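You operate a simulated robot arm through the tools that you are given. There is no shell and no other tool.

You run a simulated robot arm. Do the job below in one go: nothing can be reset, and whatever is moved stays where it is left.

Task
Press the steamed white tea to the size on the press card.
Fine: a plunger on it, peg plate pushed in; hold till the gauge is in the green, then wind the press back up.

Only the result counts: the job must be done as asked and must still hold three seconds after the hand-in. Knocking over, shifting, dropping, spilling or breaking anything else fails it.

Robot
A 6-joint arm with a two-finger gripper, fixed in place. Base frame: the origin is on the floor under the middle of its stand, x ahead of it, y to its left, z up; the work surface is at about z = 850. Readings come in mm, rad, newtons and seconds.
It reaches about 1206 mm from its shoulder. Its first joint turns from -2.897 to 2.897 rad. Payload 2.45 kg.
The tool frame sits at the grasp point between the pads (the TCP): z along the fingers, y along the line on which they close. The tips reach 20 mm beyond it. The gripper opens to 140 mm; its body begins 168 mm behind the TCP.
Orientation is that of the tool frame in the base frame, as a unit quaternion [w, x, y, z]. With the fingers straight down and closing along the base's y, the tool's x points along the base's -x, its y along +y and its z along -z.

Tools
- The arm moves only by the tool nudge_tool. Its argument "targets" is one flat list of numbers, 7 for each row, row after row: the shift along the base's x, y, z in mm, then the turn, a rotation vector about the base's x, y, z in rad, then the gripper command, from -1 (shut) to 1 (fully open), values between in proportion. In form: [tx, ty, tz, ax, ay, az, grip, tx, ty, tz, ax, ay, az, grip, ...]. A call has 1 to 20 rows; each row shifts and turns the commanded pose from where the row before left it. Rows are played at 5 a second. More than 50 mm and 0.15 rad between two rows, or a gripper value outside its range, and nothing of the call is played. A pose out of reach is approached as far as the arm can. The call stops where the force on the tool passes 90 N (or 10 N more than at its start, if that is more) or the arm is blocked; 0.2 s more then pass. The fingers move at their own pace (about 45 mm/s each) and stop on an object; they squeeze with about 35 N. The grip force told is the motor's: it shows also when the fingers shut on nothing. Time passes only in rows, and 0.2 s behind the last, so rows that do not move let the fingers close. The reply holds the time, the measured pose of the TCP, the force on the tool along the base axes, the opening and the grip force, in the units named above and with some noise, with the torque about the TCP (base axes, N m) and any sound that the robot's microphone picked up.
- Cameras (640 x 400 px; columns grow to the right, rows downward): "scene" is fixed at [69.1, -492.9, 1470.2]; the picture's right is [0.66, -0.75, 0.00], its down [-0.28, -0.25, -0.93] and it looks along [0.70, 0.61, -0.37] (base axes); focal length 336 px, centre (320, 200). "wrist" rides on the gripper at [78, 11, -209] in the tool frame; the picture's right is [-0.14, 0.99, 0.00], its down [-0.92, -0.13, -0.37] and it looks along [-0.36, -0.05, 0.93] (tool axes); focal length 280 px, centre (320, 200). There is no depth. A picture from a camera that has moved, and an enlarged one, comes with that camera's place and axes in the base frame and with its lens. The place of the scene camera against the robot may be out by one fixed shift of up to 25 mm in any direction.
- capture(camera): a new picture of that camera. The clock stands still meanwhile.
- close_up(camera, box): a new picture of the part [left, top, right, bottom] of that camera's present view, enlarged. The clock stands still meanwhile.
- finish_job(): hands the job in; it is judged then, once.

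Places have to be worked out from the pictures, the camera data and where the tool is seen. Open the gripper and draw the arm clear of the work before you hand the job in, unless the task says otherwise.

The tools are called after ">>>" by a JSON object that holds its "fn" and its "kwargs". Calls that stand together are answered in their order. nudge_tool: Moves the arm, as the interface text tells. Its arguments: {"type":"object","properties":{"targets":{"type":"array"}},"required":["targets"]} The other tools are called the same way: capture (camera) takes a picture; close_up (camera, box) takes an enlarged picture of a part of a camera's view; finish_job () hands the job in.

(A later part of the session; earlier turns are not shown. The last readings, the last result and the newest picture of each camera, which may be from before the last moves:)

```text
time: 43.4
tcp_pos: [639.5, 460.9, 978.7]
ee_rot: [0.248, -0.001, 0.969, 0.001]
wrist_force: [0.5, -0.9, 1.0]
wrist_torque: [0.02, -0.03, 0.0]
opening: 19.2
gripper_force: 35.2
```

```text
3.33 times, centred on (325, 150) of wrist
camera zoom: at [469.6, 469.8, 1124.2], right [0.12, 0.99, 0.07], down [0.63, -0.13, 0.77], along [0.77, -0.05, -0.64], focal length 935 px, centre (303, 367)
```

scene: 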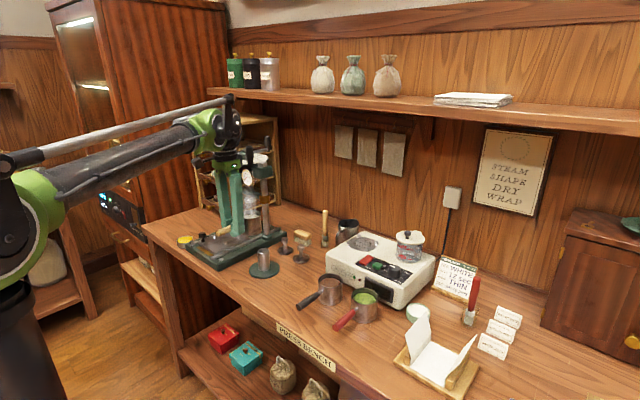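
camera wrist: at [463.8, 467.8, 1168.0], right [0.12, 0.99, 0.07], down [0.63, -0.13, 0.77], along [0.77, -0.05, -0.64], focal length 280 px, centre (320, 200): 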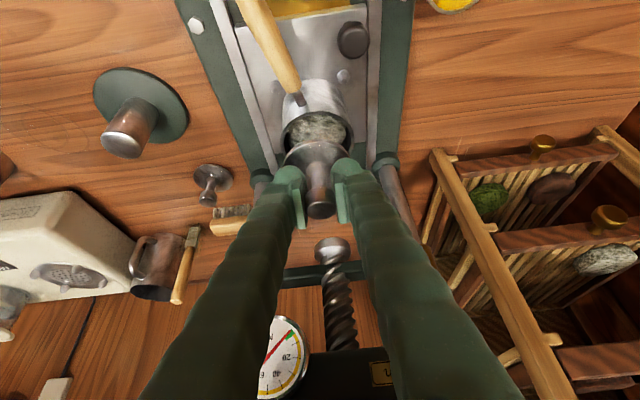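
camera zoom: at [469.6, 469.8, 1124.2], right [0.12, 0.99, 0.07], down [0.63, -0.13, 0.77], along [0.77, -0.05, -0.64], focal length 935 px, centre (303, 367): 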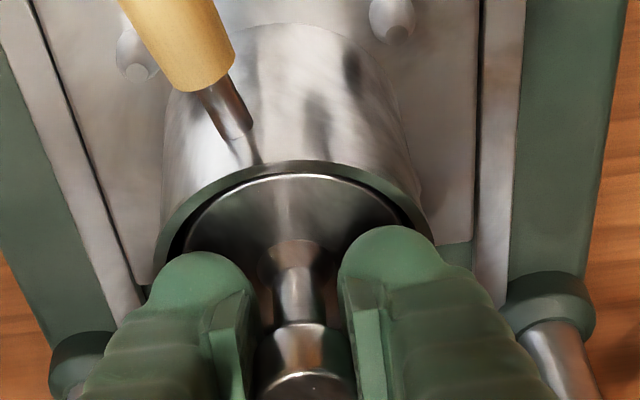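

Still hardly any contact; I lower another 3 mm, watching the force.

>>> {"fn": "nudge_tool", "kwargs": {"targets": [0, 0, -1.5, 0, 0, 0, -1, 0, 0, -1.5, 0, 0, 0, -1, 0, 0, 0, 0, 0, 0, -1]}}

>>> {"fn": "close_up", "kwargs": {"camera": "scene", "box": [215, 200, 255, 240]}}

```text
time: 44.2
tcp_pos: [639.7, 460.9, 974.1]
ee_rot: [0.248, -0.001, 0.969, 0.001]
wrist_force: [-0.7, 0.3, 2.9]
wrist_torque: [-0.03, 0.01, -0.02]
opening: 19.3
gripper_force: 35.1
```

```text
10.00 times, centred on (235, 220) of scene
camera zoom: at [69.1, -492.9, 1470.2], right [0.66, -0.75, 0.0], down [-0.28, -0.25, -0.93], along [0.7, 0.61, -0.37], focal length 3360 px, centre (1170, 0)
```

zoom: 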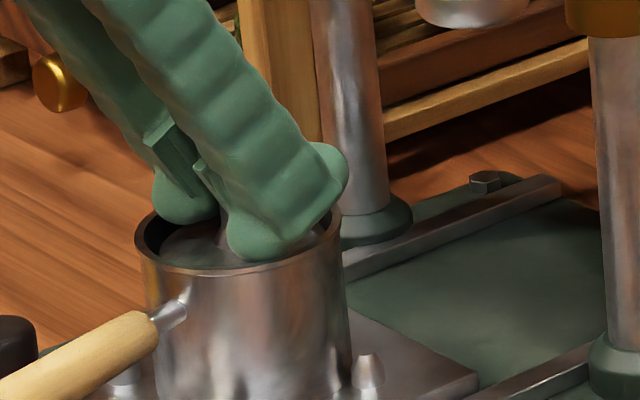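

The tea now bears the plunger (about +5 N). I open the fingers to 45 mm and check that it stands.

>>> {"fn": "nudge_tool", "kwargs": {"targets": [0, 0, 0, 0, 0, 0, -0.36, 0, 0, 0, 0, 0, 0, -0.36, 0, 0, 0, 0, 0, 0, -0.36]}}

>>> {"fn": "close_up", "kwargs": {"camera": "scene", "box": [215, 200, 255, 240]}}

>>> {"fn": "close_up", "kwargs": {"camera": "wrist", "box": [270, 90, 380, 210]}}

```text
time: 45.0
tcp_pos: [640.4, 460.4, 974.5]
ee_rot: [0.247, 0.0, 0.969, 0.0]
wrist_force: [0.2, 1.2, 16.1]
wrist_torque: [0.0, 0.05, -0.02]
opening: 33.2
gripper_force: 0.0
```

```text
10.00 times, centred on (235, 220) of scene
camera zoom: at [69.1, -492.9, 1470.2], right [0.66, -0.75, 0.0], down [-0.28, -0.25, -0.93], along [0.7, 0.61, -0.37], focal length 3360 px, centre (1170, 0)
```

zoom: 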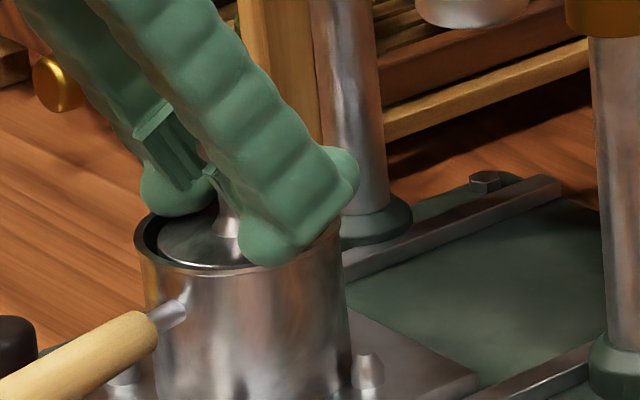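

```text
3.33 times, centred on (325, 150) of wrist
camera zoom: at [469.6, 469.7, 1121.9], right [0.12, 0.99, 0.07], down [0.63, -0.13, 0.77], along [0.77, -0.05, -0.64], focal length 935 px, centre (303, 367)
```

zoom: 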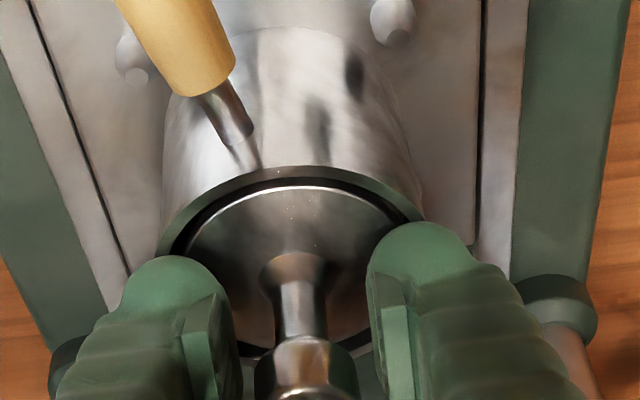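

The plunger stands in the mould; a fingertip is resting on the rim (16 N down), so I rise straight up gently to clear it.

>>> {"fn": "nudge_tool", "kwargs": {"targets": [0, 0, 3, 0, 0, 0, -0.36, 0, 0, 8, 0, 0, 0, -0.36, 0, 0, 20, 0, 0, 0, -0.36, 0, 0, 35, 0, 0, 0, -0.36, 0, 0, 10, 0, 0, 0, -0.36]}}

>>> {"fn": "close_up", "kwargs": {"camera": "scene", "box": [205, 190, 265, 250]}}

>>> {"fn": "close_up", "kwargs": {"camera": "wrist", "box": [230, 40, 410, 220]}}

```text
time: 46.2
tcp_pos: [641.5, 460.0, 1050.4]
ee_rot: [0.248, -0.001, 0.969, 0.001]
wrist_force: [0.7, 0.1, 0.2]
wrist_torque: [0.0, -0.01, 0.02]
opening: 45.0
gripper_force: 0.1
```

```text
6.67 times, centred on (235, 220) of scene
camera zoom: at [69.1, -492.9, 1470.2], right [0.66, -0.75, 0.0], down [-0.28, -0.25, -0.93], along [0.7, 0.61, -0.37], focal length 2240 px, centre (887, 67)
```

zoom: 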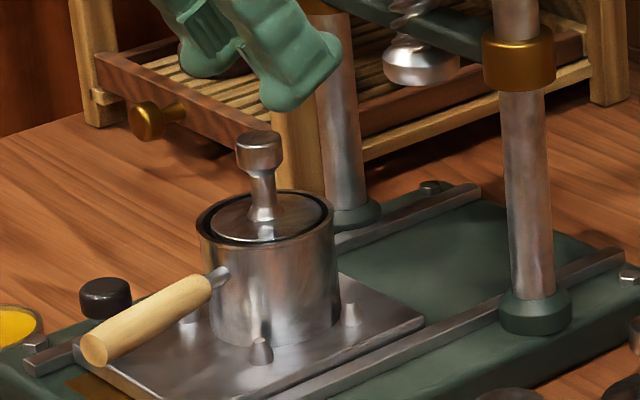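

```text
2.22 times, centred on (320, 130) of wrist
camera zoom: at [471.1, 468.8, 1197.8], right [0.12, 0.99, 0.07], down [0.63, -0.13, 0.77], along [0.77, -0.05, -0.64], focal length 623 px, centre (320, 356)
```

zoom: 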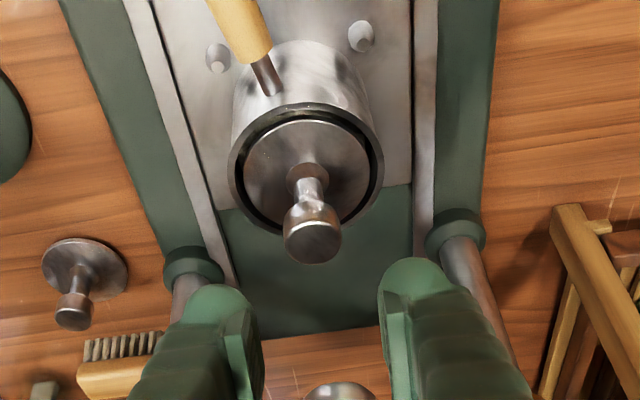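

The plunger stands centred on the tea. Next I push the peg plate in by its black knob (≈(561, 500.5)): I back off, close the fingers and come down in front of the knob with the tool still leaned back.

>>> {"fn": "nudge_tool", "kwargs": {"targets": [-30, 5, 0, 0, 0, 0, -0.36, -40, 10, 0, 0, 0, 0, -1, -40, 15, 0, 0, 0, 0, -1, -37, 11, -20, 0, 0, 0, -1, 0, 0, -35, 0, 0, 0, -1, 0, 0, -25, 0, 0, 0, -1, 0, 0, 0, 0, 0, 0, -1]}}

>>> {"fn": "capture", "kwargs": {"camera": "wrist"}}

>>> {"fn": "close_up", "kwargs": {"camera": "scene", "box": [170, 180, 270, 280]}}

```text
time: 47.8
tcp_pos: [494.9, 502.9, 970.5]
ee_rot: [0.248, 0.0, 0.969, 0.001]
wrist_force: [0.4, -1.2, 0.1]
wrist_torque: [-0.01, -0.03, 0.0]
opening: 0.1
gripper_force: 29.4
```

```text
taken
camera wrist: at [324.7, 511.6, 1116.3], right [0.12, 0.99, 0.07], down [0.63, -0.13, 0.77], along [0.77, -0.05, -0.64], focal length 280 px, centre (320, 200)
```

wrist: 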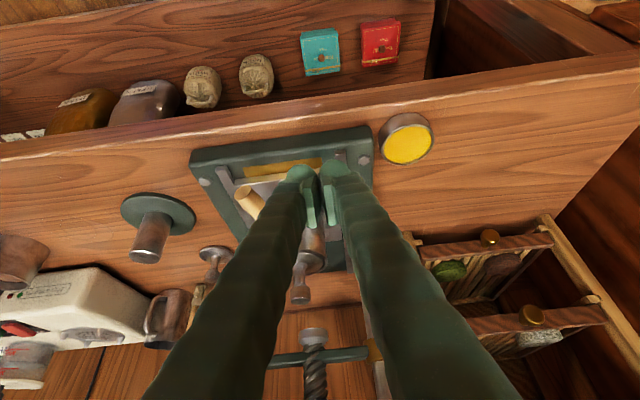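

```text
4.00 times, centred on (220, 230) of scene
camera zoom: at [69.1, -492.9, 1470.2], right [0.66, -0.75, 0.0], down [-0.28, -0.25, -0.93], along [0.7, 0.61, -0.37], focal length 1344 px, centre (720, 80)
```

zoom: 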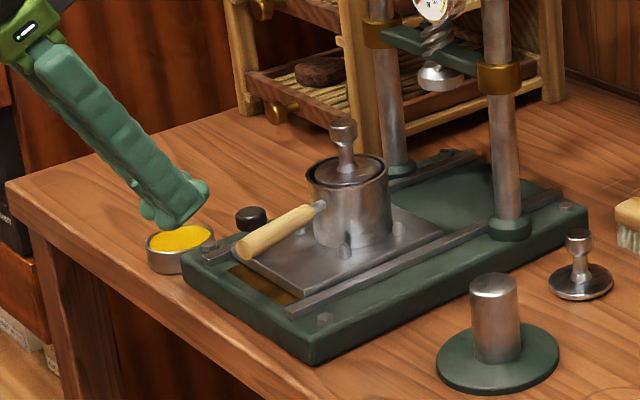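

The closed fingertips hover in front of the knob, clear of the yellow tin. I lower to z≈916 and check the line-up.

>>> {"fn": "nudge_tool", "kwargs": {"targets": [0, -2, -30, 0, 0, 0, -1, 0, 0, -24, 0, 0, 0, -1, 0, 0, 0, 0, 0, 0, -1]}}

>>> {"fn": "close_up", "kwargs": {"camera": "wrist", "box": [230, 90, 450, 290]}}

>>> {"fn": "close_up", "kwargs": {"camera": "scene", "box": [180, 200, 250, 270]}}

```text
time: 48.6
tcp_pos: [493.9, 498.4, 917.3]
ee_rot: [0.248, 0.0, 0.969, 0.001]
wrist_force: [-0.5, -0.4, -0.2]
wrist_torque: [0.0, 0.03, 0.01]
opening: 0.0
gripper_force: 29.7
```

```text
2.00 times, centred on (340, 190) of wrist
camera zoom: at [323.7, 509.3, 1063.4], right [0.12, 0.99, 0.07], down [0.63, -0.13, 0.77], along [0.77, -0.05, -0.64], focal length 561 px, centre (280, 220)
```

zoom: 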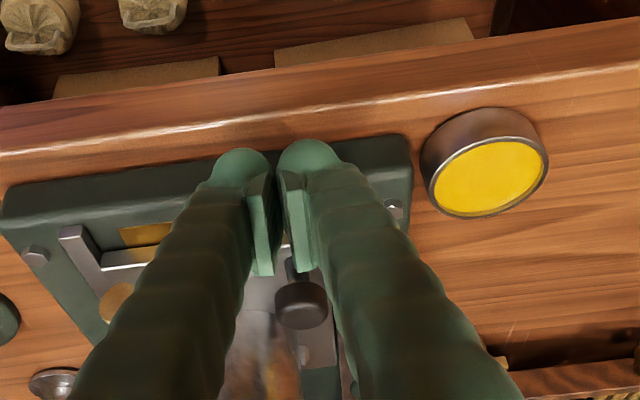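

```text
5.71 times, centred on (215, 235) of scene
camera zoom: at [69.1, -492.9, 1470.2], right [0.66, -0.75, 0.0], down [-0.28, -0.25, -0.93], along [0.7, 0.61, -0.37], focal length 1920 px, centre (920, 0)
```

zoom: 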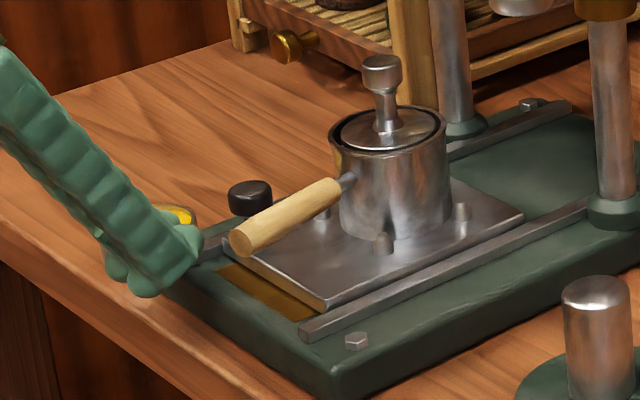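

Lined up with the knob. I advance toward it slowly to make contact.

>>> {"fn": "nudge_tool", "kwargs": {"targets": [12, 1, 2, 0, 0, 0, -1, 8, 0, 0, 0, 0, 0, -1, 5, 0, 0, 0, 0, 0, -1, 4, 0, 0, 0, 0, 0, -1, 4, 0, 0, 0, 0, 0, -1]}}

>>> {"fn": "close_up", "kwargs": {"camera": "scene", "box": [180, 200, 250, 270]}}

```text
time: 49.8
tcp_pos: [525.5, 500.0, 917.7]
ee_rot: [0.248, 0.0, 0.969, 0.0]
wrist_force: [0.4, -0.5, 0.1]
wrist_torque: [0.02, 0.02, 0.0]
opening: 0.3
gripper_force: 29.3
```

```text
5.71 times, centred on (215, 235) of scene
camera zoom: at [69.1, -492.9, 1470.2], right [0.66, -0.75, 0.0], down [-0.28, -0.25, -0.93], along [0.7, 0.61, -0.37], focal length 1920 px, centre (920, 0)
```

zoom: 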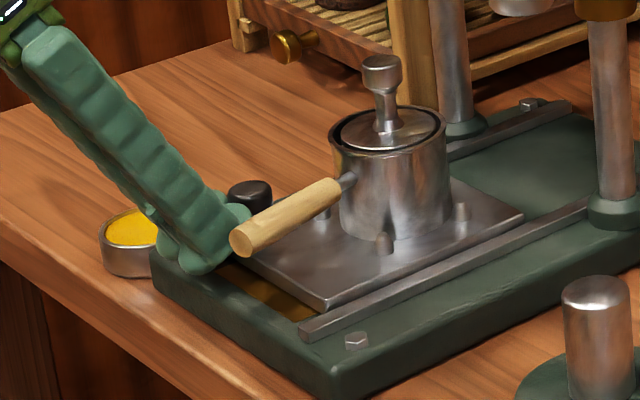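

Still free, nearly at the knob. I push on in 4 mm steps.

>>> {"fn": "nudge_tool", "kwargs": {"targets": [4, 0, 0, 0, 0, 0, -1, 4, 0, 0, 0, 0, 0, -1, 4, 0, 0, 0, 0, 0, -1, 4, 0, 0, 0, 0, 0, -1, 4, 0, 0, 0, 0, 0, -1]}}

>>> {"fn": "close_up", "kwargs": {"camera": "scene", "box": [180, 180, 270, 270]}}

```text
time: 51.0
tcp_pos: [545.8, 500.0, 918.9]
ee_rot: [0.248, 0.0, 0.969, 0.001]
wrist_force: [-1.7, 0.6, -0.2]
wrist_torque: [0.01, 0.01, 0.04]
opening: 0.0
gripper_force: 29.0
```

```text
4.44 times, centred on (225, 225) of scene
camera zoom: at [69.1, -492.9, 1470.2], right [0.66, -0.75, 0.0], down [-0.28, -0.25, -0.93], along [0.7, 0.61, -0.37], focal length 1493 px, centre (742, 89)
```

zoom: 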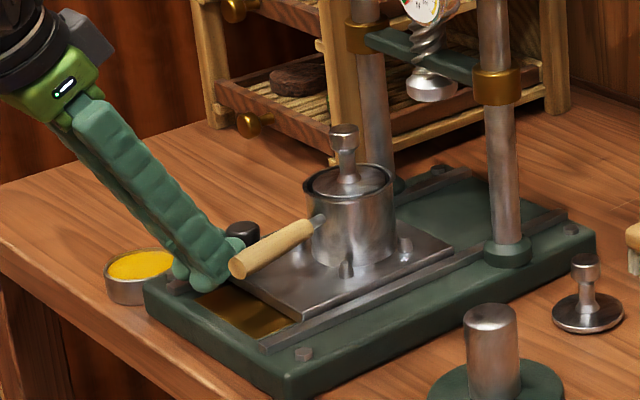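

The plate slides easily (−1.7 N). I push about 48 mm further at a gentle pace, then check clearance under the ram.

>>> {"fn": "nudge_tool", "kwargs": {"targets": [4, 0, 0, 0, 0, 0, -1, 4, 0, 0, 0, 0, 0, -1, 4, 0, 0, 0, 0, 0, -1, 4, 0, 0, 0, 0, 0, -1, 4, 0, 0, 0, 0, 0, -1, 4, 0, 0, 0, 0, 0, -1, 4, 0, 0, 0, 0, 0, -1, 4, 0, 0, 0, 0, 0, -1, 4, 0, 0, 0, 0, 0, -1, 4, 0, 0, 0, 0, 0, -1, 4, 0, 0, 0, 0, 0, -1, 4, 0, 0, 0, 0, 0, -1]}}

>>> {"fn": "close_up", "kwargs": {"camera": "scene", "box": [190, 170, 280, 260]}}

>>> {"fn": "capture", "kwargs": {"camera": "wrist"}}

```text
time: 53.6
tcp_pos: [594.2, 500.2, 920.0]
ee_rot: [0.248, -0.001, 0.969, 0.001]
wrist_force: [-0.9, 0.3, -0.4]
wrist_torque: [0.01, 0.0, 0.01]
opening: 0.0
gripper_force: 29.2
```

```text
4.44 times, centred on (235, 215) of scene
camera zoom: at [69.1, -492.9, 1470.2], right [0.66, -0.75, 0.0], down [-0.28, -0.25, -0.93], along [0.7, 0.61, -0.37], focal length 1493 px, centre (698, 133)
```

zoom: 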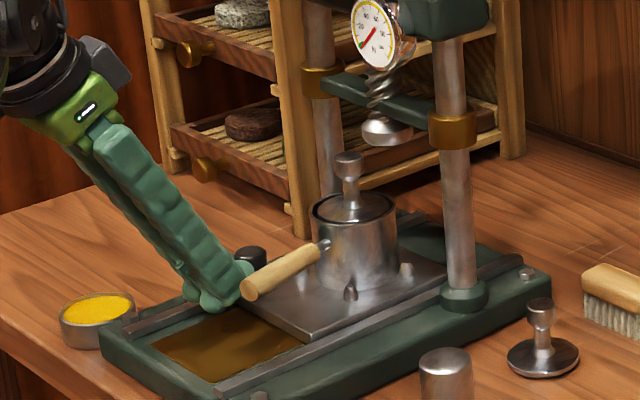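

```text
taken
camera wrist: at [423.7, 509.7, 1065.9], right [0.12, 0.99, 0.07], down [0.63, -0.13, 0.77], along [0.77, -0.05, -0.64], focal length 280 px, centre (320, 200)
```

wrist: 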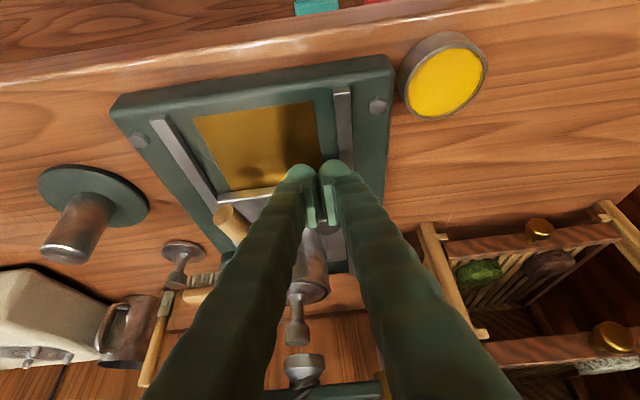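

>>> {"fn": "close_up", "kwargs": {"camera": "scene", "box": [215, 180, 255, 220]}}

>>> {"fn": "close_up", "kwargs": {"camera": "wrist", "box": [240, 220, 400, 400]}}

```text
10.00 times, centred on (235, 200) of scene
camera zoom: at [69.1, -492.9, 1470.2], right [0.66, -0.75, 0.0], down [-0.28, -0.25, -0.93], along [0.7, 0.61, -0.37], focal length 3360 px, centre (1170, 200)
```

zoom: 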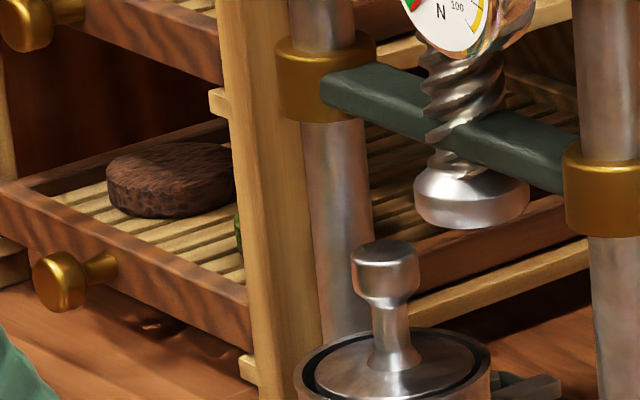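

```text
2.22 times, centred on (320, 310) of wrist
camera zoom: at [423.7, 509.7, 1065.9], right [0.12, 0.99, 0.07], down [0.63, -0.13, 0.77], along [0.77, -0.05, -0.64], focal length 623 px, centre (320, -44)
```

zoom: 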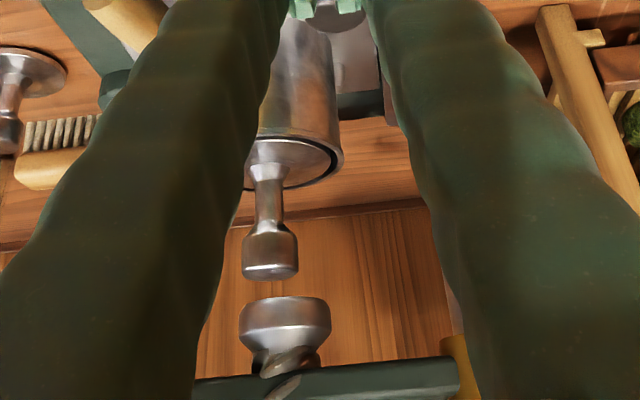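

The ram foot clears the plunger knob by about 5 mm, with about 38 mm of travel left. I keep pushing gently, then finish in small steps.

>>> {"fn": "nudge_tool", "kwargs": {"targets": [4, 0, 0, 0, 0, 0, -1, 4, 0, 0, 0, 0, 0, -1, 4, 0, 0, 0, 0, 0, -1, 4, 0, 0, 0, 0, 0, -1, 4, 0, 0, 0, 0, 0, -1, 4, 0, 0, 0, 0, 0, -1, 3, 0, 0, 0, 0, 0, -1, 3, 0, 0, 0, 0, 0, -1]}}

>>> {"fn": "close_up", "kwargs": {"camera": "scene", "box": [200, 170, 280, 250]}}

```text
time: 55.4
tcp_pos: [624.3, 500.2, 917.9]
ee_rot: [0.248, 0.0, 0.969, 0.0]
wrist_force: [-0.8, 0.3, 1.1]
wrist_torque: [0.0, 0.0, 0.03]
opening: 0.1
gripper_force: 29.8
```

```text
5.00 times, centred on (240, 210) of scene
camera zoom: at [69.1, -492.9, 1470.2], right [0.66, -0.75, 0.0], down [-0.28, -0.25, -0.93], along [0.7, 0.61, -0.37], focal length 1680 px, centre (720, 150)
```

zoom: 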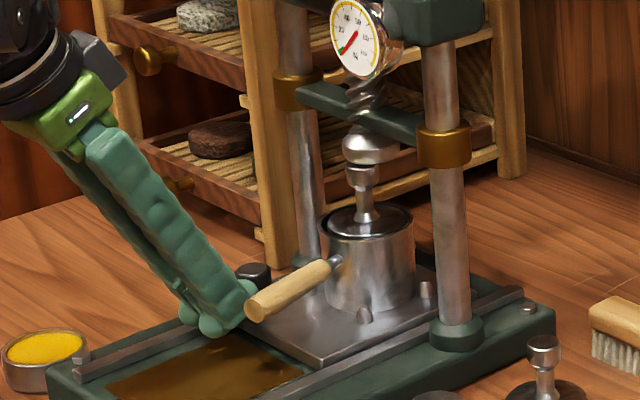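

Nearly under the ram. I continue in 2 mm steps until the plate meets its stop.

>>> {"fn": "nudge_tool", "kwargs": {"targets": [2, 0, 0, 0, 0, 0, -1, 2, 0, 0, 0, 0, 0, -1, 2, 0, 0, 0, 0, 0, -1, 2, 0, 0, 0, 0, 0, -1]}}

>>> {"fn": "close_up", "kwargs": {"camera": "scene", "box": [200, 170, 280, 250]}}

```text
time: 56.4
tcp_pos: [632.6, 498.8, 919.6]
ee_rot: [0.248, 0.0, 0.969, 0.0]
wrist_force: [-1.1, 1.0, -0.4]
wrist_torque: [-0.02, -0.01, 0.03]
opening: 0.4
gripper_force: 29.2
```

```text
5.00 times, centred on (240, 210) of scene
camera zoom: at [69.1, -492.9, 1470.2], right [0.66, -0.75, 0.0], down [-0.28, -0.25, -0.93], along [0.7, 0.61, -0.37], focal length 1680 px, centre (720, 150)
```

zoom: 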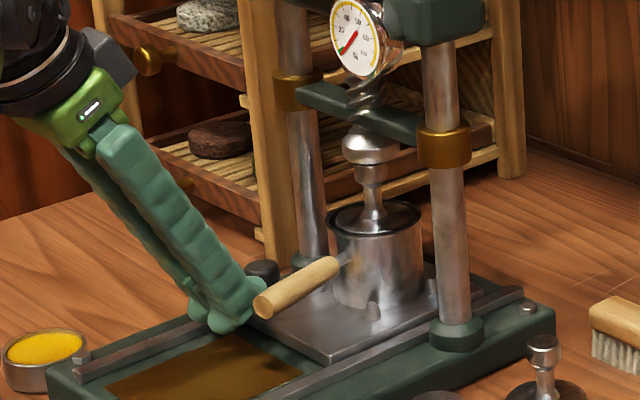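

>>> {"fn": "nudge_tool", "kwargs": {"targets": [1.5, 0, 0, 0, 0, 0, -1, 1.5, 0, 0, 0, 0, 0, -1]}}

>>> {"fn": "close_up", "kwargs": {"camera": "scene", "box": [215, 180, 255, 220]}}

```text
time: 57.0
tcp_pos: [636.5, 500.8, 918.8]
ee_rot: [0.248, 0.0, 0.969, 0.0]
wrist_force: [0.6, 1.2, 0.2]
wrist_torque: [0.03, 0.02, 0.02]
opening: 0.0
gripper_force: 30.2
```

```text
10.00 times, centred on (235, 200) of scene
camera zoom: at [69.1, -492.9, 1470.2], right [0.66, -0.75, 0.0], down [-0.28, -0.25, -0.93], along [0.7, 0.61, -0.37], focal length 3360 px, centre (1170, 200)
```

zoom: 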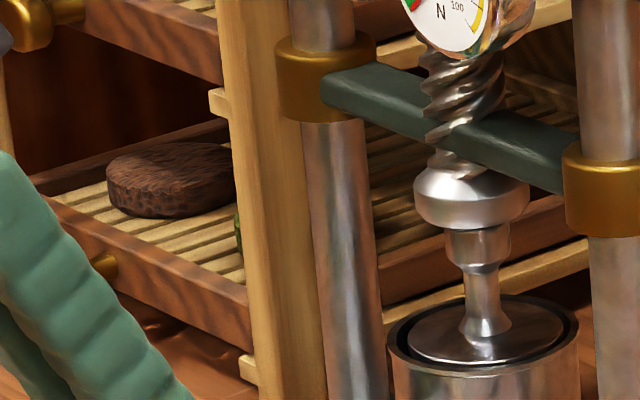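

Visually the plunger is under the ram, but no stop is felt yet. I push a few more 1 mm steps, feeling for the stop.

>>> {"fn": "nudge_tool", "kwargs": {"targets": [1, 0, 0, 0, 0, 0, -1, 1, 0, 0, 0, 0, 0, -1, 1, 0, 0, 0, 0, 0, -1]}}

>>> {"fn": "close_up", "kwargs": {"camera": "scene", "box": [200, 180, 270, 250]}}

```text
time: 57.8
tcp_pos: [638.4, 500.7, 919.2]
ee_rot: [0.248, 0.0, 0.969, 0.001]
wrist_force: [0.2, 0.0, 0.4]
wrist_torque: [0.01, 0.01, 0.02]
opening: 0.0
gripper_force: 29.9
```

```text
5.71 times, centred on (235, 215) of scene
camera zoom: at [69.1, -492.9, 1470.2], right [0.66, -0.75, 0.0], down [-0.28, -0.25, -0.93], along [0.7, 0.61, -0.37], focal length 1920 px, centre (806, 114)
```

zoom: 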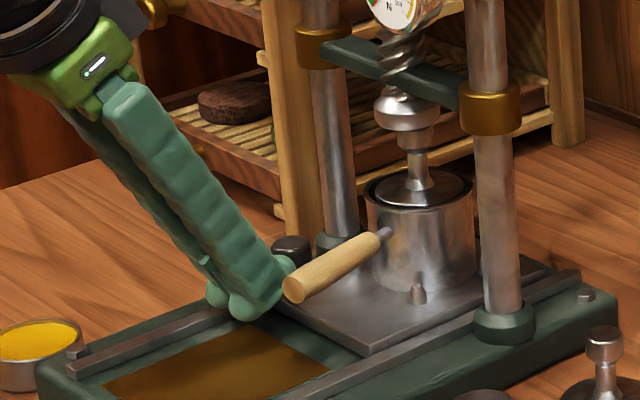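

>>> {"fn": "nudge_tool", "kwargs": {"targets": [1.5, 0, 0, 0, 0, 0, -1, 1.5, 0, 0, 0, 0, 0, -1]}}

>>> {"fn": "close_up", "kwargs": {"camera": "scene", "box": [215, 180, 255, 220]}}

>>> {"fn": "close_up", "kwargs": {"camera": "scene", "box": [200, 210, 260, 260]}}

```text
time: 58.4
tcp_pos: [641.2, 501.0, 918.4]
ee_rot: [0.248, -0.002, 0.969, 0.002]
wrist_force: [-8.9, 1.1, -1.8]
wrist_torque: [-0.01, 0.08, 0.1]
opening: 0.1
gripper_force: 29.7
```

```text
10.00 times, centred on (235, 200) of scene
camera zoom: at [69.1, -492.9, 1470.2], right [0.66, -0.75, 0.0], down [-0.28, -0.25, -0.93], along [0.7, 0.61, -0.37], focal length 3360 px, centre (1170, 200)
```

zoom: 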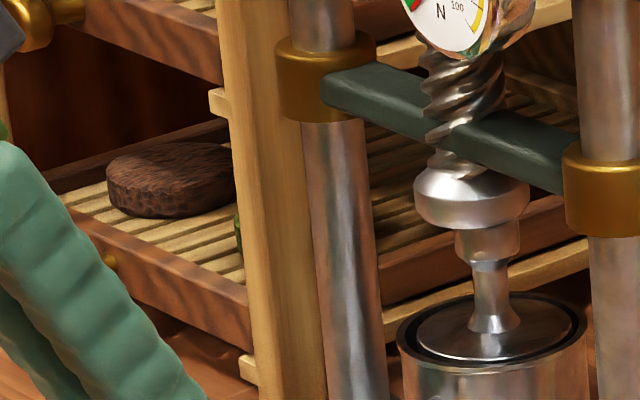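

```text
8.00 times, centred on (230, 235) of scene
camera zoom: at [69.1, -492.9, 1470.2], right [0.66, -0.75, 0.0], down [-0.28, -0.25, -0.93], along [0.7, 0.61, -0.37], focal length 2688 px, centre (1040, -80)
```

zoom: 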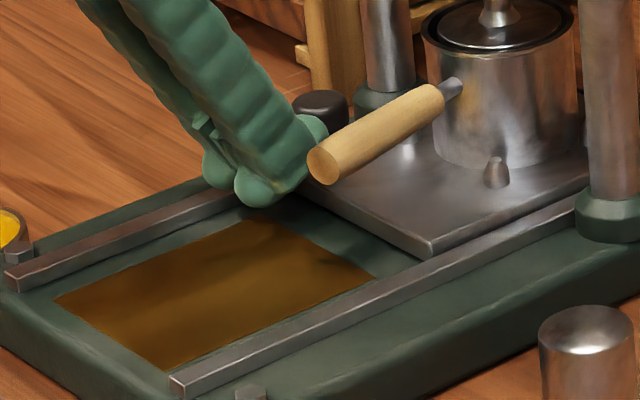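

A −9 N reaction appeared: the plate seems at its stop. One more millimetre to confirm.

>>> {"fn": "nudge_tool", "kwargs": {"targets": [1, 0, 0, 0, 0, 0, -1, 0, 0, 0, 0, 0, 0, -1]}}

```text
time: 59.0
tcp_pos: [639.9, 500.3, 919.0]
ee_rot: [0.248, -0.001, 0.969, 0.0]
wrist_force: [-26.1, 3.6, -4.8]
wrist_torque: [-0.05, 0.23, 0.14]
opening: 6.2
gripper_force: 29.3
```

Stop confirmed at −26 N; the knob has wedged the tips open 6 mm. I release the squeeze a little and retreat backward so the plate isn't dragged.

>>> {"fn": "nudge_tool", "kwargs": {"targets": [0, 0, 0, 0, 0, 0, -0.6, 0, 0, 0, 0, 0, 0, -0.6, -4, 0, 0, 0, 0, 0, -0.6, -10, 0, 0, 0, 0, 0, -0.6, -20, 0, 0, 0, 0, 0, -0.6, -25, 0, 10, 0, 0, 0, -0.6, -25, 0, 30, 0, 0, 0, -0.6]}}

>>> {"fn": "close_up", "kwargs": {"camera": "scene", "box": [195, 170, 285, 260]}}

>>> {"fn": "capture", "kwargs": {"camera": "wrist"}}

```text
time: 60.6
tcp_pos: [558.1, 499.9, 958.3]
ee_rot: [0.247, 0.0, 0.969, 0.0]
wrist_force: [0.1, -0.1, -0.3]
wrist_torque: [0.0, 0.03, 0.01]
opening: 28.0
gripper_force: 0.1
```

```text
4.44 times, centred on (240, 215) of scene
camera zoom: at [69.1, -492.9, 1470.2], right [0.66, -0.75, 0.0], down [-0.28, -0.25, -0.93], along [0.7, 0.61, -0.37], focal length 1493 px, centre (676, 133)
```

zoom: 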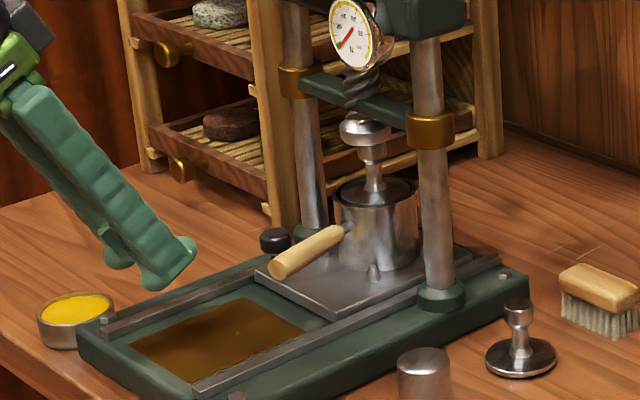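

```text
taken
camera wrist: at [387.9, 509.2, 1104.9], right [0.12, 0.99, 0.07], down [0.63, -0.13, 0.77], along [0.77, -0.05, -0.64], focal length 280 px, centre (320, 200)
```

wrist: 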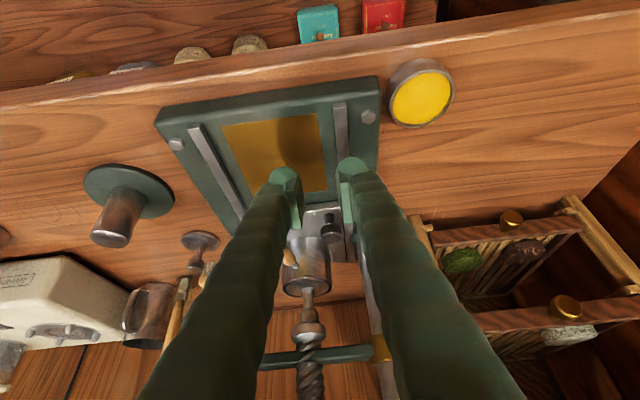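

The plate is home with mould and plunger under the ram, nothing disturbed. Now I rise in front of the press to study the wheel and dial from closer.

>>> {"fn": "nudge_tool", "kwargs": {"targets": [-5, 0, 48, 0, 0, 0, -1, -5, 0, 48, 0, 0, 0, -1, 0, 0, 48, 0, 0, 0, -1, 0, -15, 48, 0, 0, 0, -1, 0, -30, 48, 0, 0, 0, -1, 0, -40, 45, 0, 0, 0, -1, 0, -15, 20, 0, 0, 0, -1, 0, 0, 0, 0, 0, 0, -1]}}

>>> {"fn": "capture", "kwargs": {"camera": "wrist"}}

>>> {"fn": "capture", "kwargs": {"camera": "scene"}}

```text
refused: row 4 steps farther than a row can; nothing moved
```

```text
taken
camera wrist: at [387.9, 509.2, 1104.9], right [0.12, 0.99, 0.07], down [0.63, -0.13, 0.77], along [0.77, -0.05, -0.64], focal length 280 px, centre (320, 200)
```

wrist: 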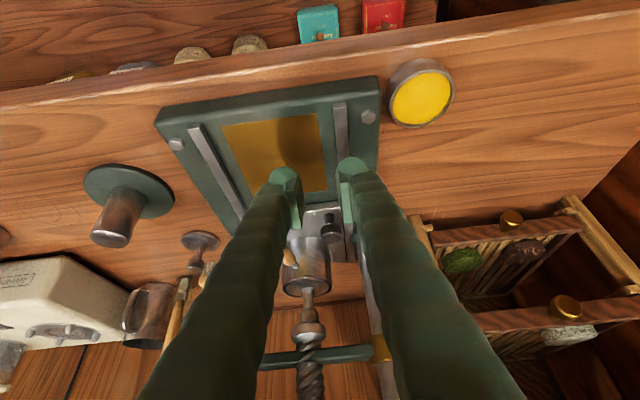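

```text
taken
```

scene: 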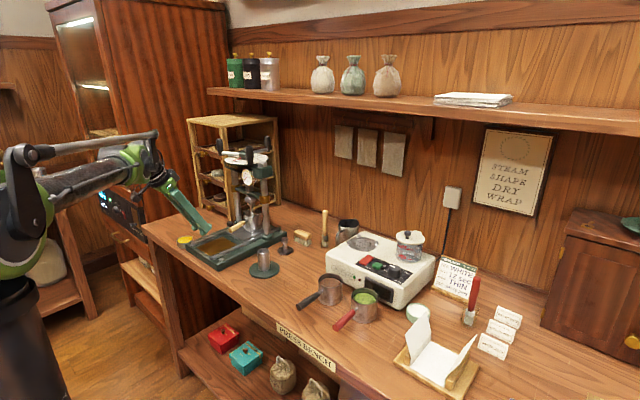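

The move was refused for a step slightly over the limit, so nothing moved; I repeat it with smaller steps.

>>> {"fn": "nudge_tool", "kwargs": {"targets": [-5, 0, 45, 0, 0, 0, -1, -5, 0, 45, 0, 0, 0, -1, 0, 0, 45, 0, 0, 0, -1, 0, -15, 45, 0, 0, 0, -1, 0, -25, 40, 0, 0, 0, -1, 0, -30, 35, 0, 0, 0, -1, 0, -30, 35, 0, 0, 0, -1, 0, 0, 12, 0, 0, 0, -1, 0, 0, 0, 0, 0, 0, -1]}}

>>> {"fn": "capture", "kwargs": {"camera": "wrist"}}

>>> {"fn": "close_up", "kwargs": {"camera": "scene", "box": [200, 120, 300, 220]}}

```text
time: 62.6
tcp_pos: [548.0, 398.2, 1262.8]
ee_rot: [0.248, 0.0, 0.969, 0.0]
wrist_force: [-0.1, -0.4, -0.4]
wrist_torque: [-0.01, -0.04, 0.01]
opening: 0.2
gripper_force: 29.3
```

```text
taken
camera wrist: at [377.3, 408.3, 1408.6], right [0.12, 0.99, 0.07], down [0.63, -0.13, 0.77], along [0.77, -0.05, -0.64], focal length 280 px, centre (320, 200)
```

wrist: 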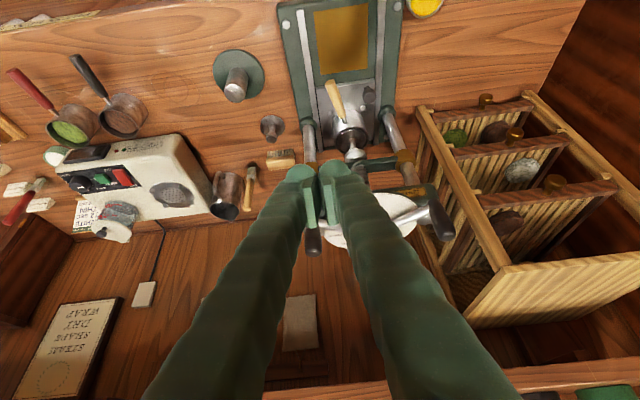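

```text
4.00 times, centred on (250, 170) of scene
camera zoom: at [69.1, -492.9, 1470.2], right [0.66, -0.75, 0.0], down [-0.28, -0.25, -0.93], along [0.7, 0.61, -0.37], focal length 1344 px, centre (600, 320)
```

zoom: 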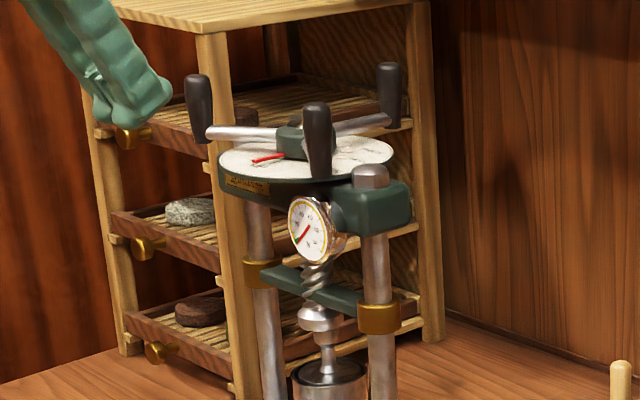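

Handles stand from about z 1166 to 1226. I shift to the −y side so the wheel is visible past the fingers, and look again.

>>> {"fn": "nudge_tool", "kwargs": {"targets": [15, -35, -15, 0, 0, 0, -1, 20, -35, -15, 0, 0, 0, -1, 0, 0, 0, 0, 0, 0, -1]}}

>>> {"fn": "capture", "kwargs": {"camera": "wrist"}}

>>> {"fn": "close_up", "kwargs": {"camera": "wrist", "box": [310, 120, 510, 300]}}

```text
time: 63.4
tcp_pos: [582.2, 328.5, 1232.9]
ee_rot: [0.248, -0.001, 0.969, 0.001]
wrist_force: [0.9, 0.0, -0.6]
wrist_torque: [0.01, 0.01, 0.03]
opening: 0.1
gripper_force: 29.6
```

```text
taken
camera wrist: at [411.9, 338.3, 1378.9], right [0.12, 0.99, 0.07], down [0.63, -0.13, 0.77], along [0.77, -0.05, -0.64], focal length 280 px, centre (320, 200)
```

wrist: 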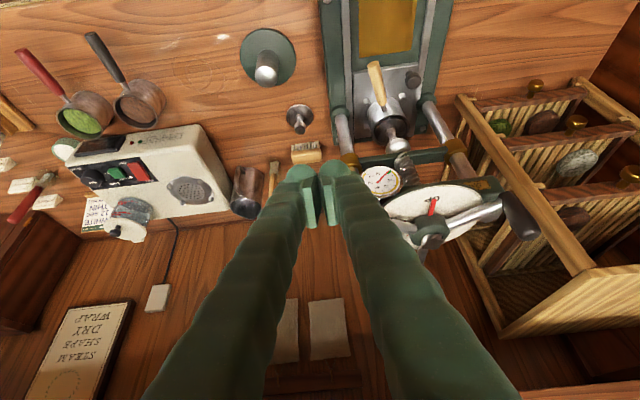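

```text
2.22 times, centred on (410, 210) of wrist
camera zoom: at [411.9, 338.3, 1378.9], right [0.12, 0.99, 0.07], down [0.63, -0.13, 0.77], along [0.77, -0.05, -0.64], focal length 623 px, centre (120, 178)
```

zoom: 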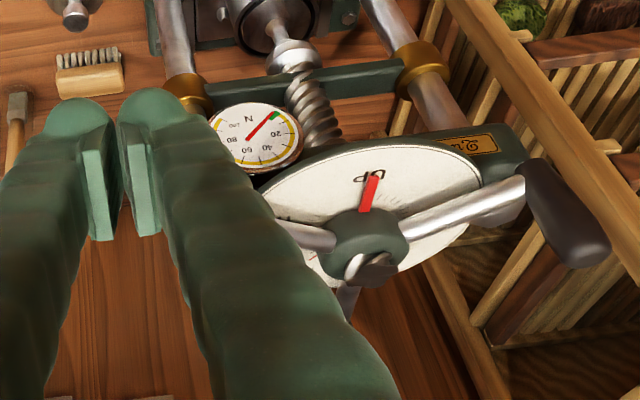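

Geometry agrees with the model (hub at (744, 463.6)). I move the closed fingers to the −y side of the near handle (≈(699, 385)), leaving a gap.

>>> {"fn": "nudge_tool", "kwargs": {"targets": [30, 0, -5, 0, 0, 0, -1, 35, 0, -5, 0, 0, 0, -1, 35, 0, -5, 0, 0, 0, -1, 17, 0, -8, 0, 0, 0, -1, 0, 0, 0, 0, 0, 0, -1]}}

>>> {"fn": "capture", "kwargs": {"camera": "wrist"}}

>>> {"fn": "close_up", "kwargs": {"camera": "scene", "box": [200, 120, 300, 220]}}

```text
time: 64.6
tcp_pos: [701.7, 331.9, 1207.3]
ee_rot: [0.248, 0.0, 0.969, -0.001]
wrist_force: [0.5, 0.1, -0.5]
wrist_torque: [0.0, 0.03, 0.02]
opening: 0.0
gripper_force: 29.6
```

```text
taken
camera wrist: at [531.5, 341.7, 1354.3], right [0.12, 0.99, 0.07], down [0.63, -0.13, 0.77], along [0.77, -0.05, -0.64], focal length 280 px, centre (320, 200)
```

wrist: 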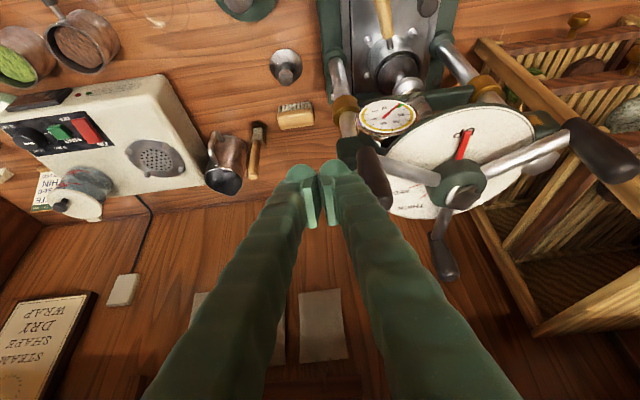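

```text
4.00 times, centred on (250, 170) of scene
camera zoom: at [69.1, -492.9, 1470.2], right [0.66, -0.75, 0.0], down [-0.28, -0.25, -0.93], along [0.7, 0.61, -0.37], focal length 1344 px, centre (600, 320)
```

zoom: 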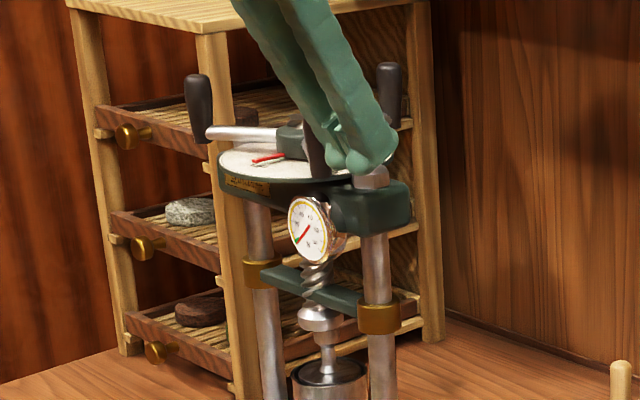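

Excellent view: the near handle is just right of the fingers, and dial and gauge are visible. I zoom on the dial to fix the THIN mark.

>>> {"fn": "close_up", "kwargs": {"camera": "wrist", "box": [340, 80, 560, 290]}}

>>> {"fn": "close_up", "kwargs": {"camera": "wrist", "box": [340, 80, 460, 240]}}

```text
1.90 times, centred on (450, 185) of wrist
camera zoom: at [531.5, 341.7, 1354.3], right [0.12, 0.99, 0.07], down [0.63, -0.13, 0.77], along [0.77, -0.05, -0.64], focal length 534 px, centre (72, 229)
```

zoom: 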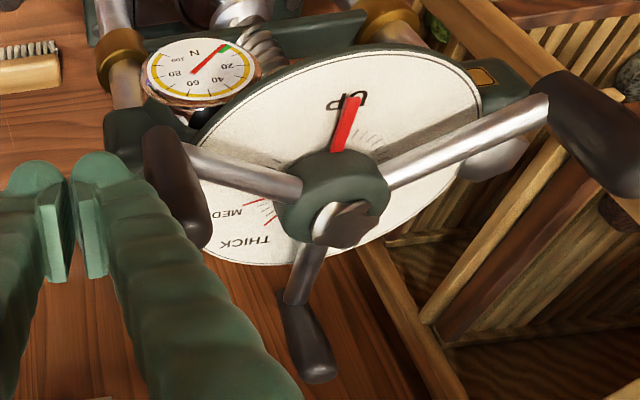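

```text
2.50 times, centred on (400, 160) of wrist
camera zoom: at [531.5, 341.7, 1354.3], right [0.12, 0.99, 0.07], down [0.63, -0.13, 0.77], along [0.77, -0.05, -0.64], focal length 701 px, centre (120, 300)
```

zoom: 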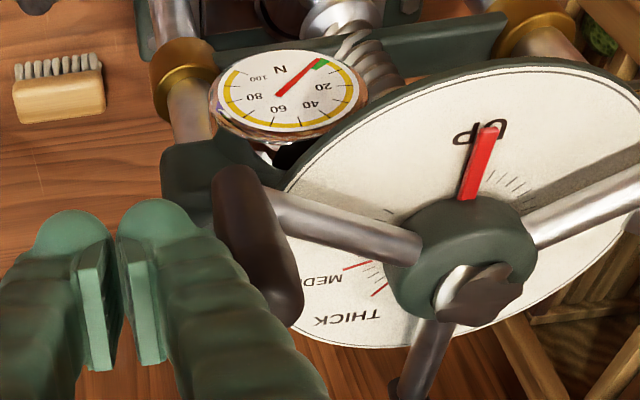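

The spoke hides THIN for now. I start turning clockwise: touch the handle and push it along its arc about 20°, then check.

>>> {"fn": "nudge_tool", "kwargs": {"targets": [-1, 8, 0, 0, 0, 0, -1, -1.5, 7, 0, 0, 0, 0, -1, -6.5, 4.5, 0, 0, 0, 0, -1, -6.5, 4.5, 0, 0, 0, 0, -1, -5.5, 5.5, 0, 0, 0, 0, -1, -5.5, 5.5, 0, 0, 0, 0, -1, 0, 0, 0, 0, 0, 0, -1]}}

>>> {"fn": "capture", "kwargs": {"camera": "wrist"}}

>>> {"fn": "close_up", "kwargs": {"camera": "scene", "box": [200, 120, 300, 220]}}

```text
time: 66.2
tcp_pos: [674.1, 366.1, 1208.8]
ee_rot: [0.248, -0.001, 0.969, 0.001]
wrist_force: [0.5, -0.1, 0.1]
wrist_torque: [0.01, -0.02, -0.02]
opening: 0.0
gripper_force: 29.5
```

```text
taken
camera wrist: at [503.9, 375.8, 1354.6], right [0.12, 0.99, 0.07], down [0.63, -0.13, 0.77], along [0.77, -0.05, -0.64], focal length 280 px, centre (320, 200)
```

wrist: 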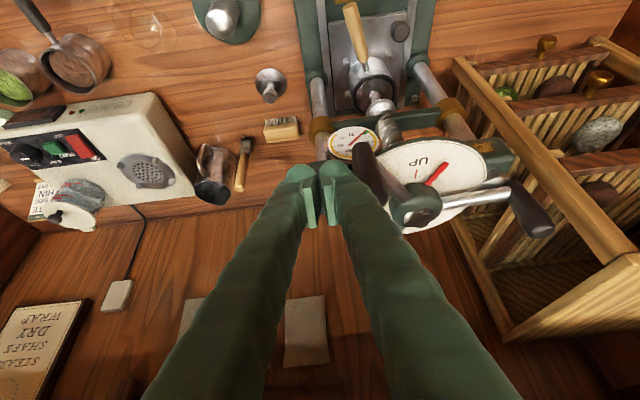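

```text
4.00 times, centred on (250, 170) of scene
camera zoom: at [69.1, -492.9, 1470.2], right [0.66, -0.75, 0.0], down [-0.28, -0.25, -0.93], along [0.7, 0.61, -0.37], focal length 1344 px, centre (600, 320)
```

zoom: 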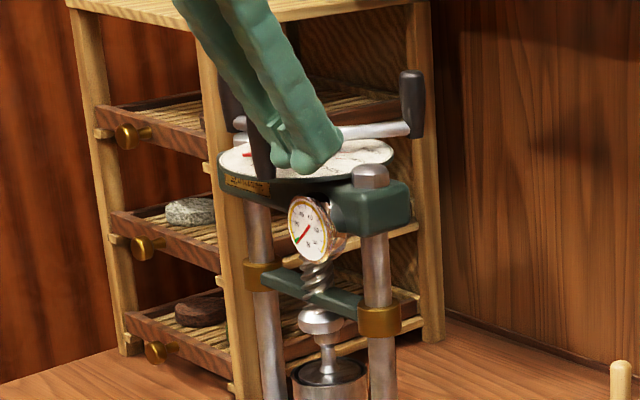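

The wheel turns clockwise with little force and the pointer follows. I zoom to read the angle.

>>> {"fn": "close_up", "kwargs": {"camera": "wrist", "box": [320, 110, 500, 250]}}

```text
2.86 times, centred on (410, 180) of wrist
camera zoom: at [503.9, 375.8, 1354.6], right [0.12, 0.99, 0.07], down [0.63, -0.13, 0.77], along [0.77, -0.05, -0.64], focal length 801 px, centre (63, 257)
```

zoom: 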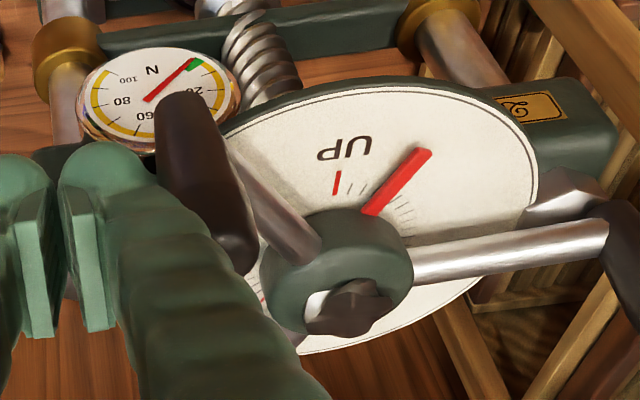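

Pointer reads about 20–25° past UP. I push on along the arc to the front-centre position, 3 mm higher to clear the spokes.

>>> {"fn": "nudge_tool", "kwargs": {"targets": [-4.7, 6.4, 3, 0, 0, 0, -1, -4.2, 6.6, 0, 0, 0, 0, -1, -3.7, 7, 0, 0, 0, 0, -1, -3, 7.2, 0, 0, 0, 0, -1, -2.3, 7.5, 0, 0, 0, 0, -1, -1.7, 7.7, 0, 0, 0, 0, -1, -1.1, 7.8, 0, 0, 0, 0, -1, -0.3, 7.8, 0, 0, 0, 0, -1]}}

>>> {"fn": "close_up", "kwargs": {"camera": "wrist", "box": [240, 80, 520, 300]}}

>>> {"fn": "close_up", "kwargs": {"camera": "scene", "box": [200, 130, 290, 220]}}

```text
time: 68.0
tcp_pos: [652.3, 423.0, 1211.9]
ee_rot: [0.248, 0.0, 0.969, 0.0]
wrist_force: [-0.9, -0.5, 0.9]
wrist_torque: [-0.01, 0.02, -0.01]
opening: 0.0
gripper_force: 29.3
```

```text
1.82 times, centred on (380, 190) of wrist
camera zoom: at [482.9, 433.7, 1357.4], right [0.12, 0.99, 0.07], down [0.63, -0.13, 0.77], along [0.77, -0.05, -0.64], focal length 510 px, centre (211, 218)
```

zoom: 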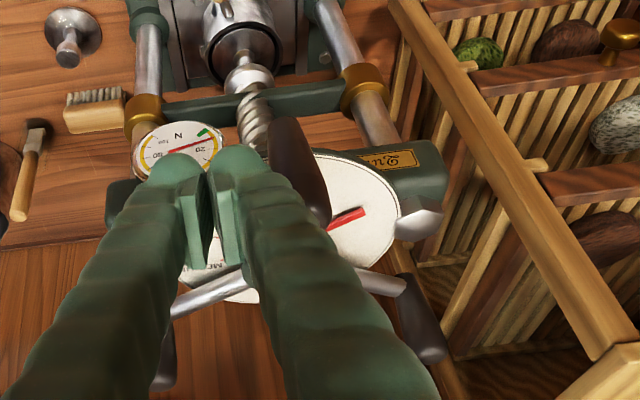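

```text
4.44 times, centred on (245, 175) of scene
camera zoom: at [69.1, -492.9, 1470.2], right [0.66, -0.75, 0.0], down [-0.28, -0.25, -0.93], along [0.7, 0.61, -0.37], focal length 1493 px, centre (653, 311)
```

zoom: 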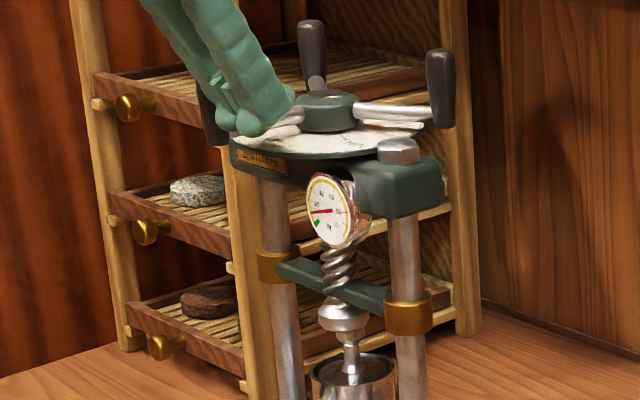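

The ram has met the plunger—the gauge reads about 20 N. I continue the same handle on to about 130°.

>>> {"fn": "nudge_tool", "kwargs": {"targets": [0.3, 7.8, 0, 0, 0, 0, -1, 1.1, 7.8, 0, 0, 0, 0, -1, 1.7, 7.7, 0, 0, 0, 0, -1, 2.3, 7.5, 0, 0, 0, 0, -1, 3, 7.2, 0, 0, 0, 0, -1, 3.7, 7, 0, 0, 0, 0, -1]}}

>>> {"fn": "capture", "kwargs": {"camera": "wrist"}}

>>> {"fn": "close_up", "kwargs": {"camera": "scene", "box": [200, 130, 290, 220]}}

```text
time: 69.4
tcp_pos: [665.3, 470.0, 1210.5]
ee_rot: [0.248, -0.001, 0.969, 0.001]
wrist_force: [0.2, -1.1, 0.3]
wrist_torque: [0.0, -0.01, -0.02]
opening: 0.0
gripper_force: 29.6
```

```text
taken
camera wrist: at [495.0, 478.8, 1357.9], right [0.12, 0.99, 0.07], down [0.63, -0.13, 0.77], along [0.77, -0.05, -0.64], focal length 280 px, centre (320, 200)
```

wrist: 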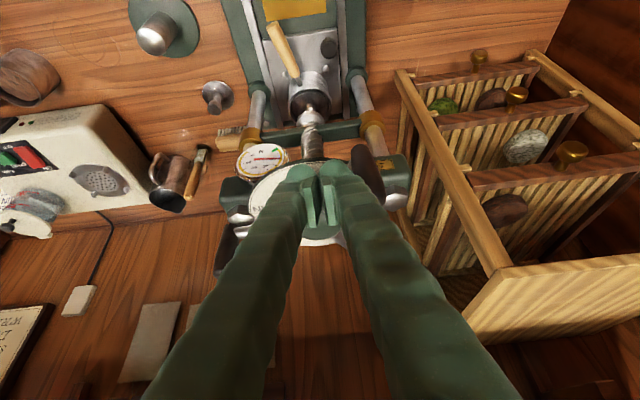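

```text
4.44 times, centred on (245, 175) of scene
camera zoom: at [69.1, -492.9, 1470.2], right [0.66, -0.75, 0.0], down [-0.28, -0.25, -0.93], along [0.7, 0.61, -0.37], focal length 1493 px, centre (653, 311)
```

zoom: 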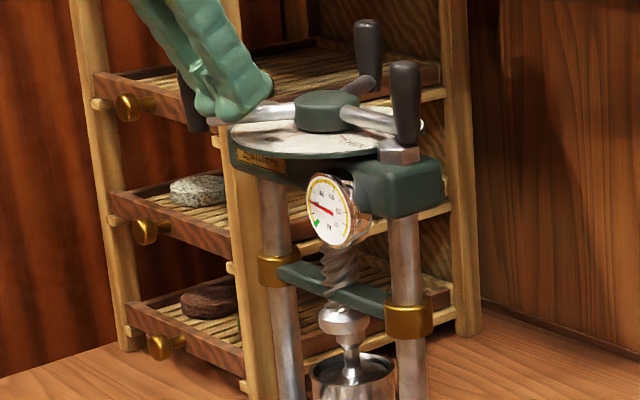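

Gauge rises slowly (~25 N). I push this handle about 25° further.

>>> {"fn": "nudge_tool", "kwargs": {"targets": [4.2, 6.6, 0, 0, 0, 0, -1, 4.8, 6.3, 0, 0, 0, 0, -1, 5.3, 5.7, 0, 0, 0, 0, -1, 5.7, 5.3, 0, 0, 0, 0, -1, 6.3, 4.8, 0, 0, 0, 0, -1]}}

>>> {"fn": "capture", "kwargs": {"camera": "wrist"}}

>>> {"fn": "close_up", "kwargs": {"camera": "scene", "box": [200, 130, 290, 220]}}

```text
time: 70.6
tcp_pos: [690.7, 498.7, 1211.6]
ee_rot: [0.247, 0.0, 0.969, 0.001]
wrist_force: [-1.5, -3.8, -1.4]
wrist_torque: [-0.02, 0.02, 0.05]
opening: 0.1
gripper_force: 28.6
```

```text
taken
camera wrist: at [520.6, 507.8, 1356.8], right [0.12, 0.99, 0.07], down [0.63, -0.13, 0.77], along [0.77, -0.05, -0.64], focal length 280 px, centre (320, 200)
```

wrist: 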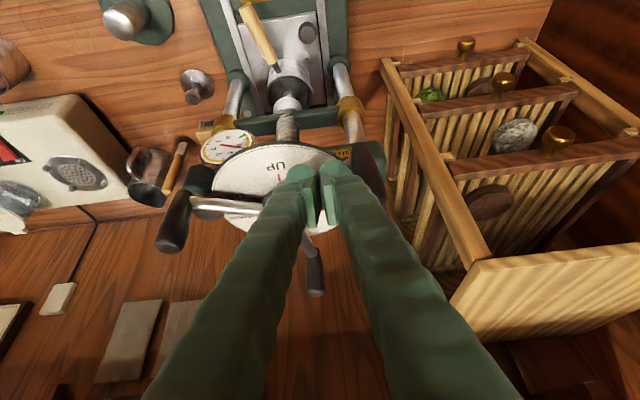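

```text
4.44 times, centred on (245, 175) of scene
camera zoom: at [69.1, -492.9, 1470.2], right [0.66, -0.75, 0.0], down [-0.28, -0.25, -0.93], along [0.7, 0.61, -0.37], focal length 1493 px, centre (653, 311)
```

zoom: 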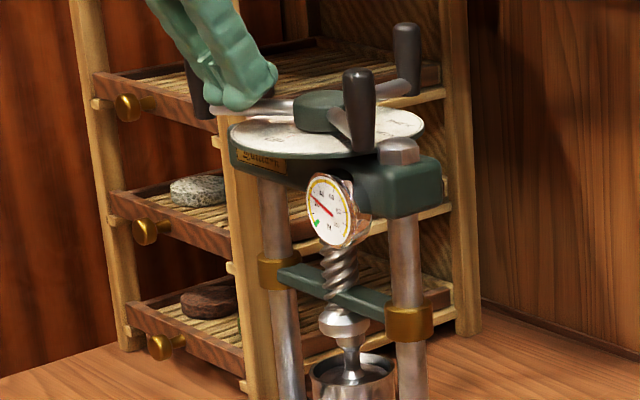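

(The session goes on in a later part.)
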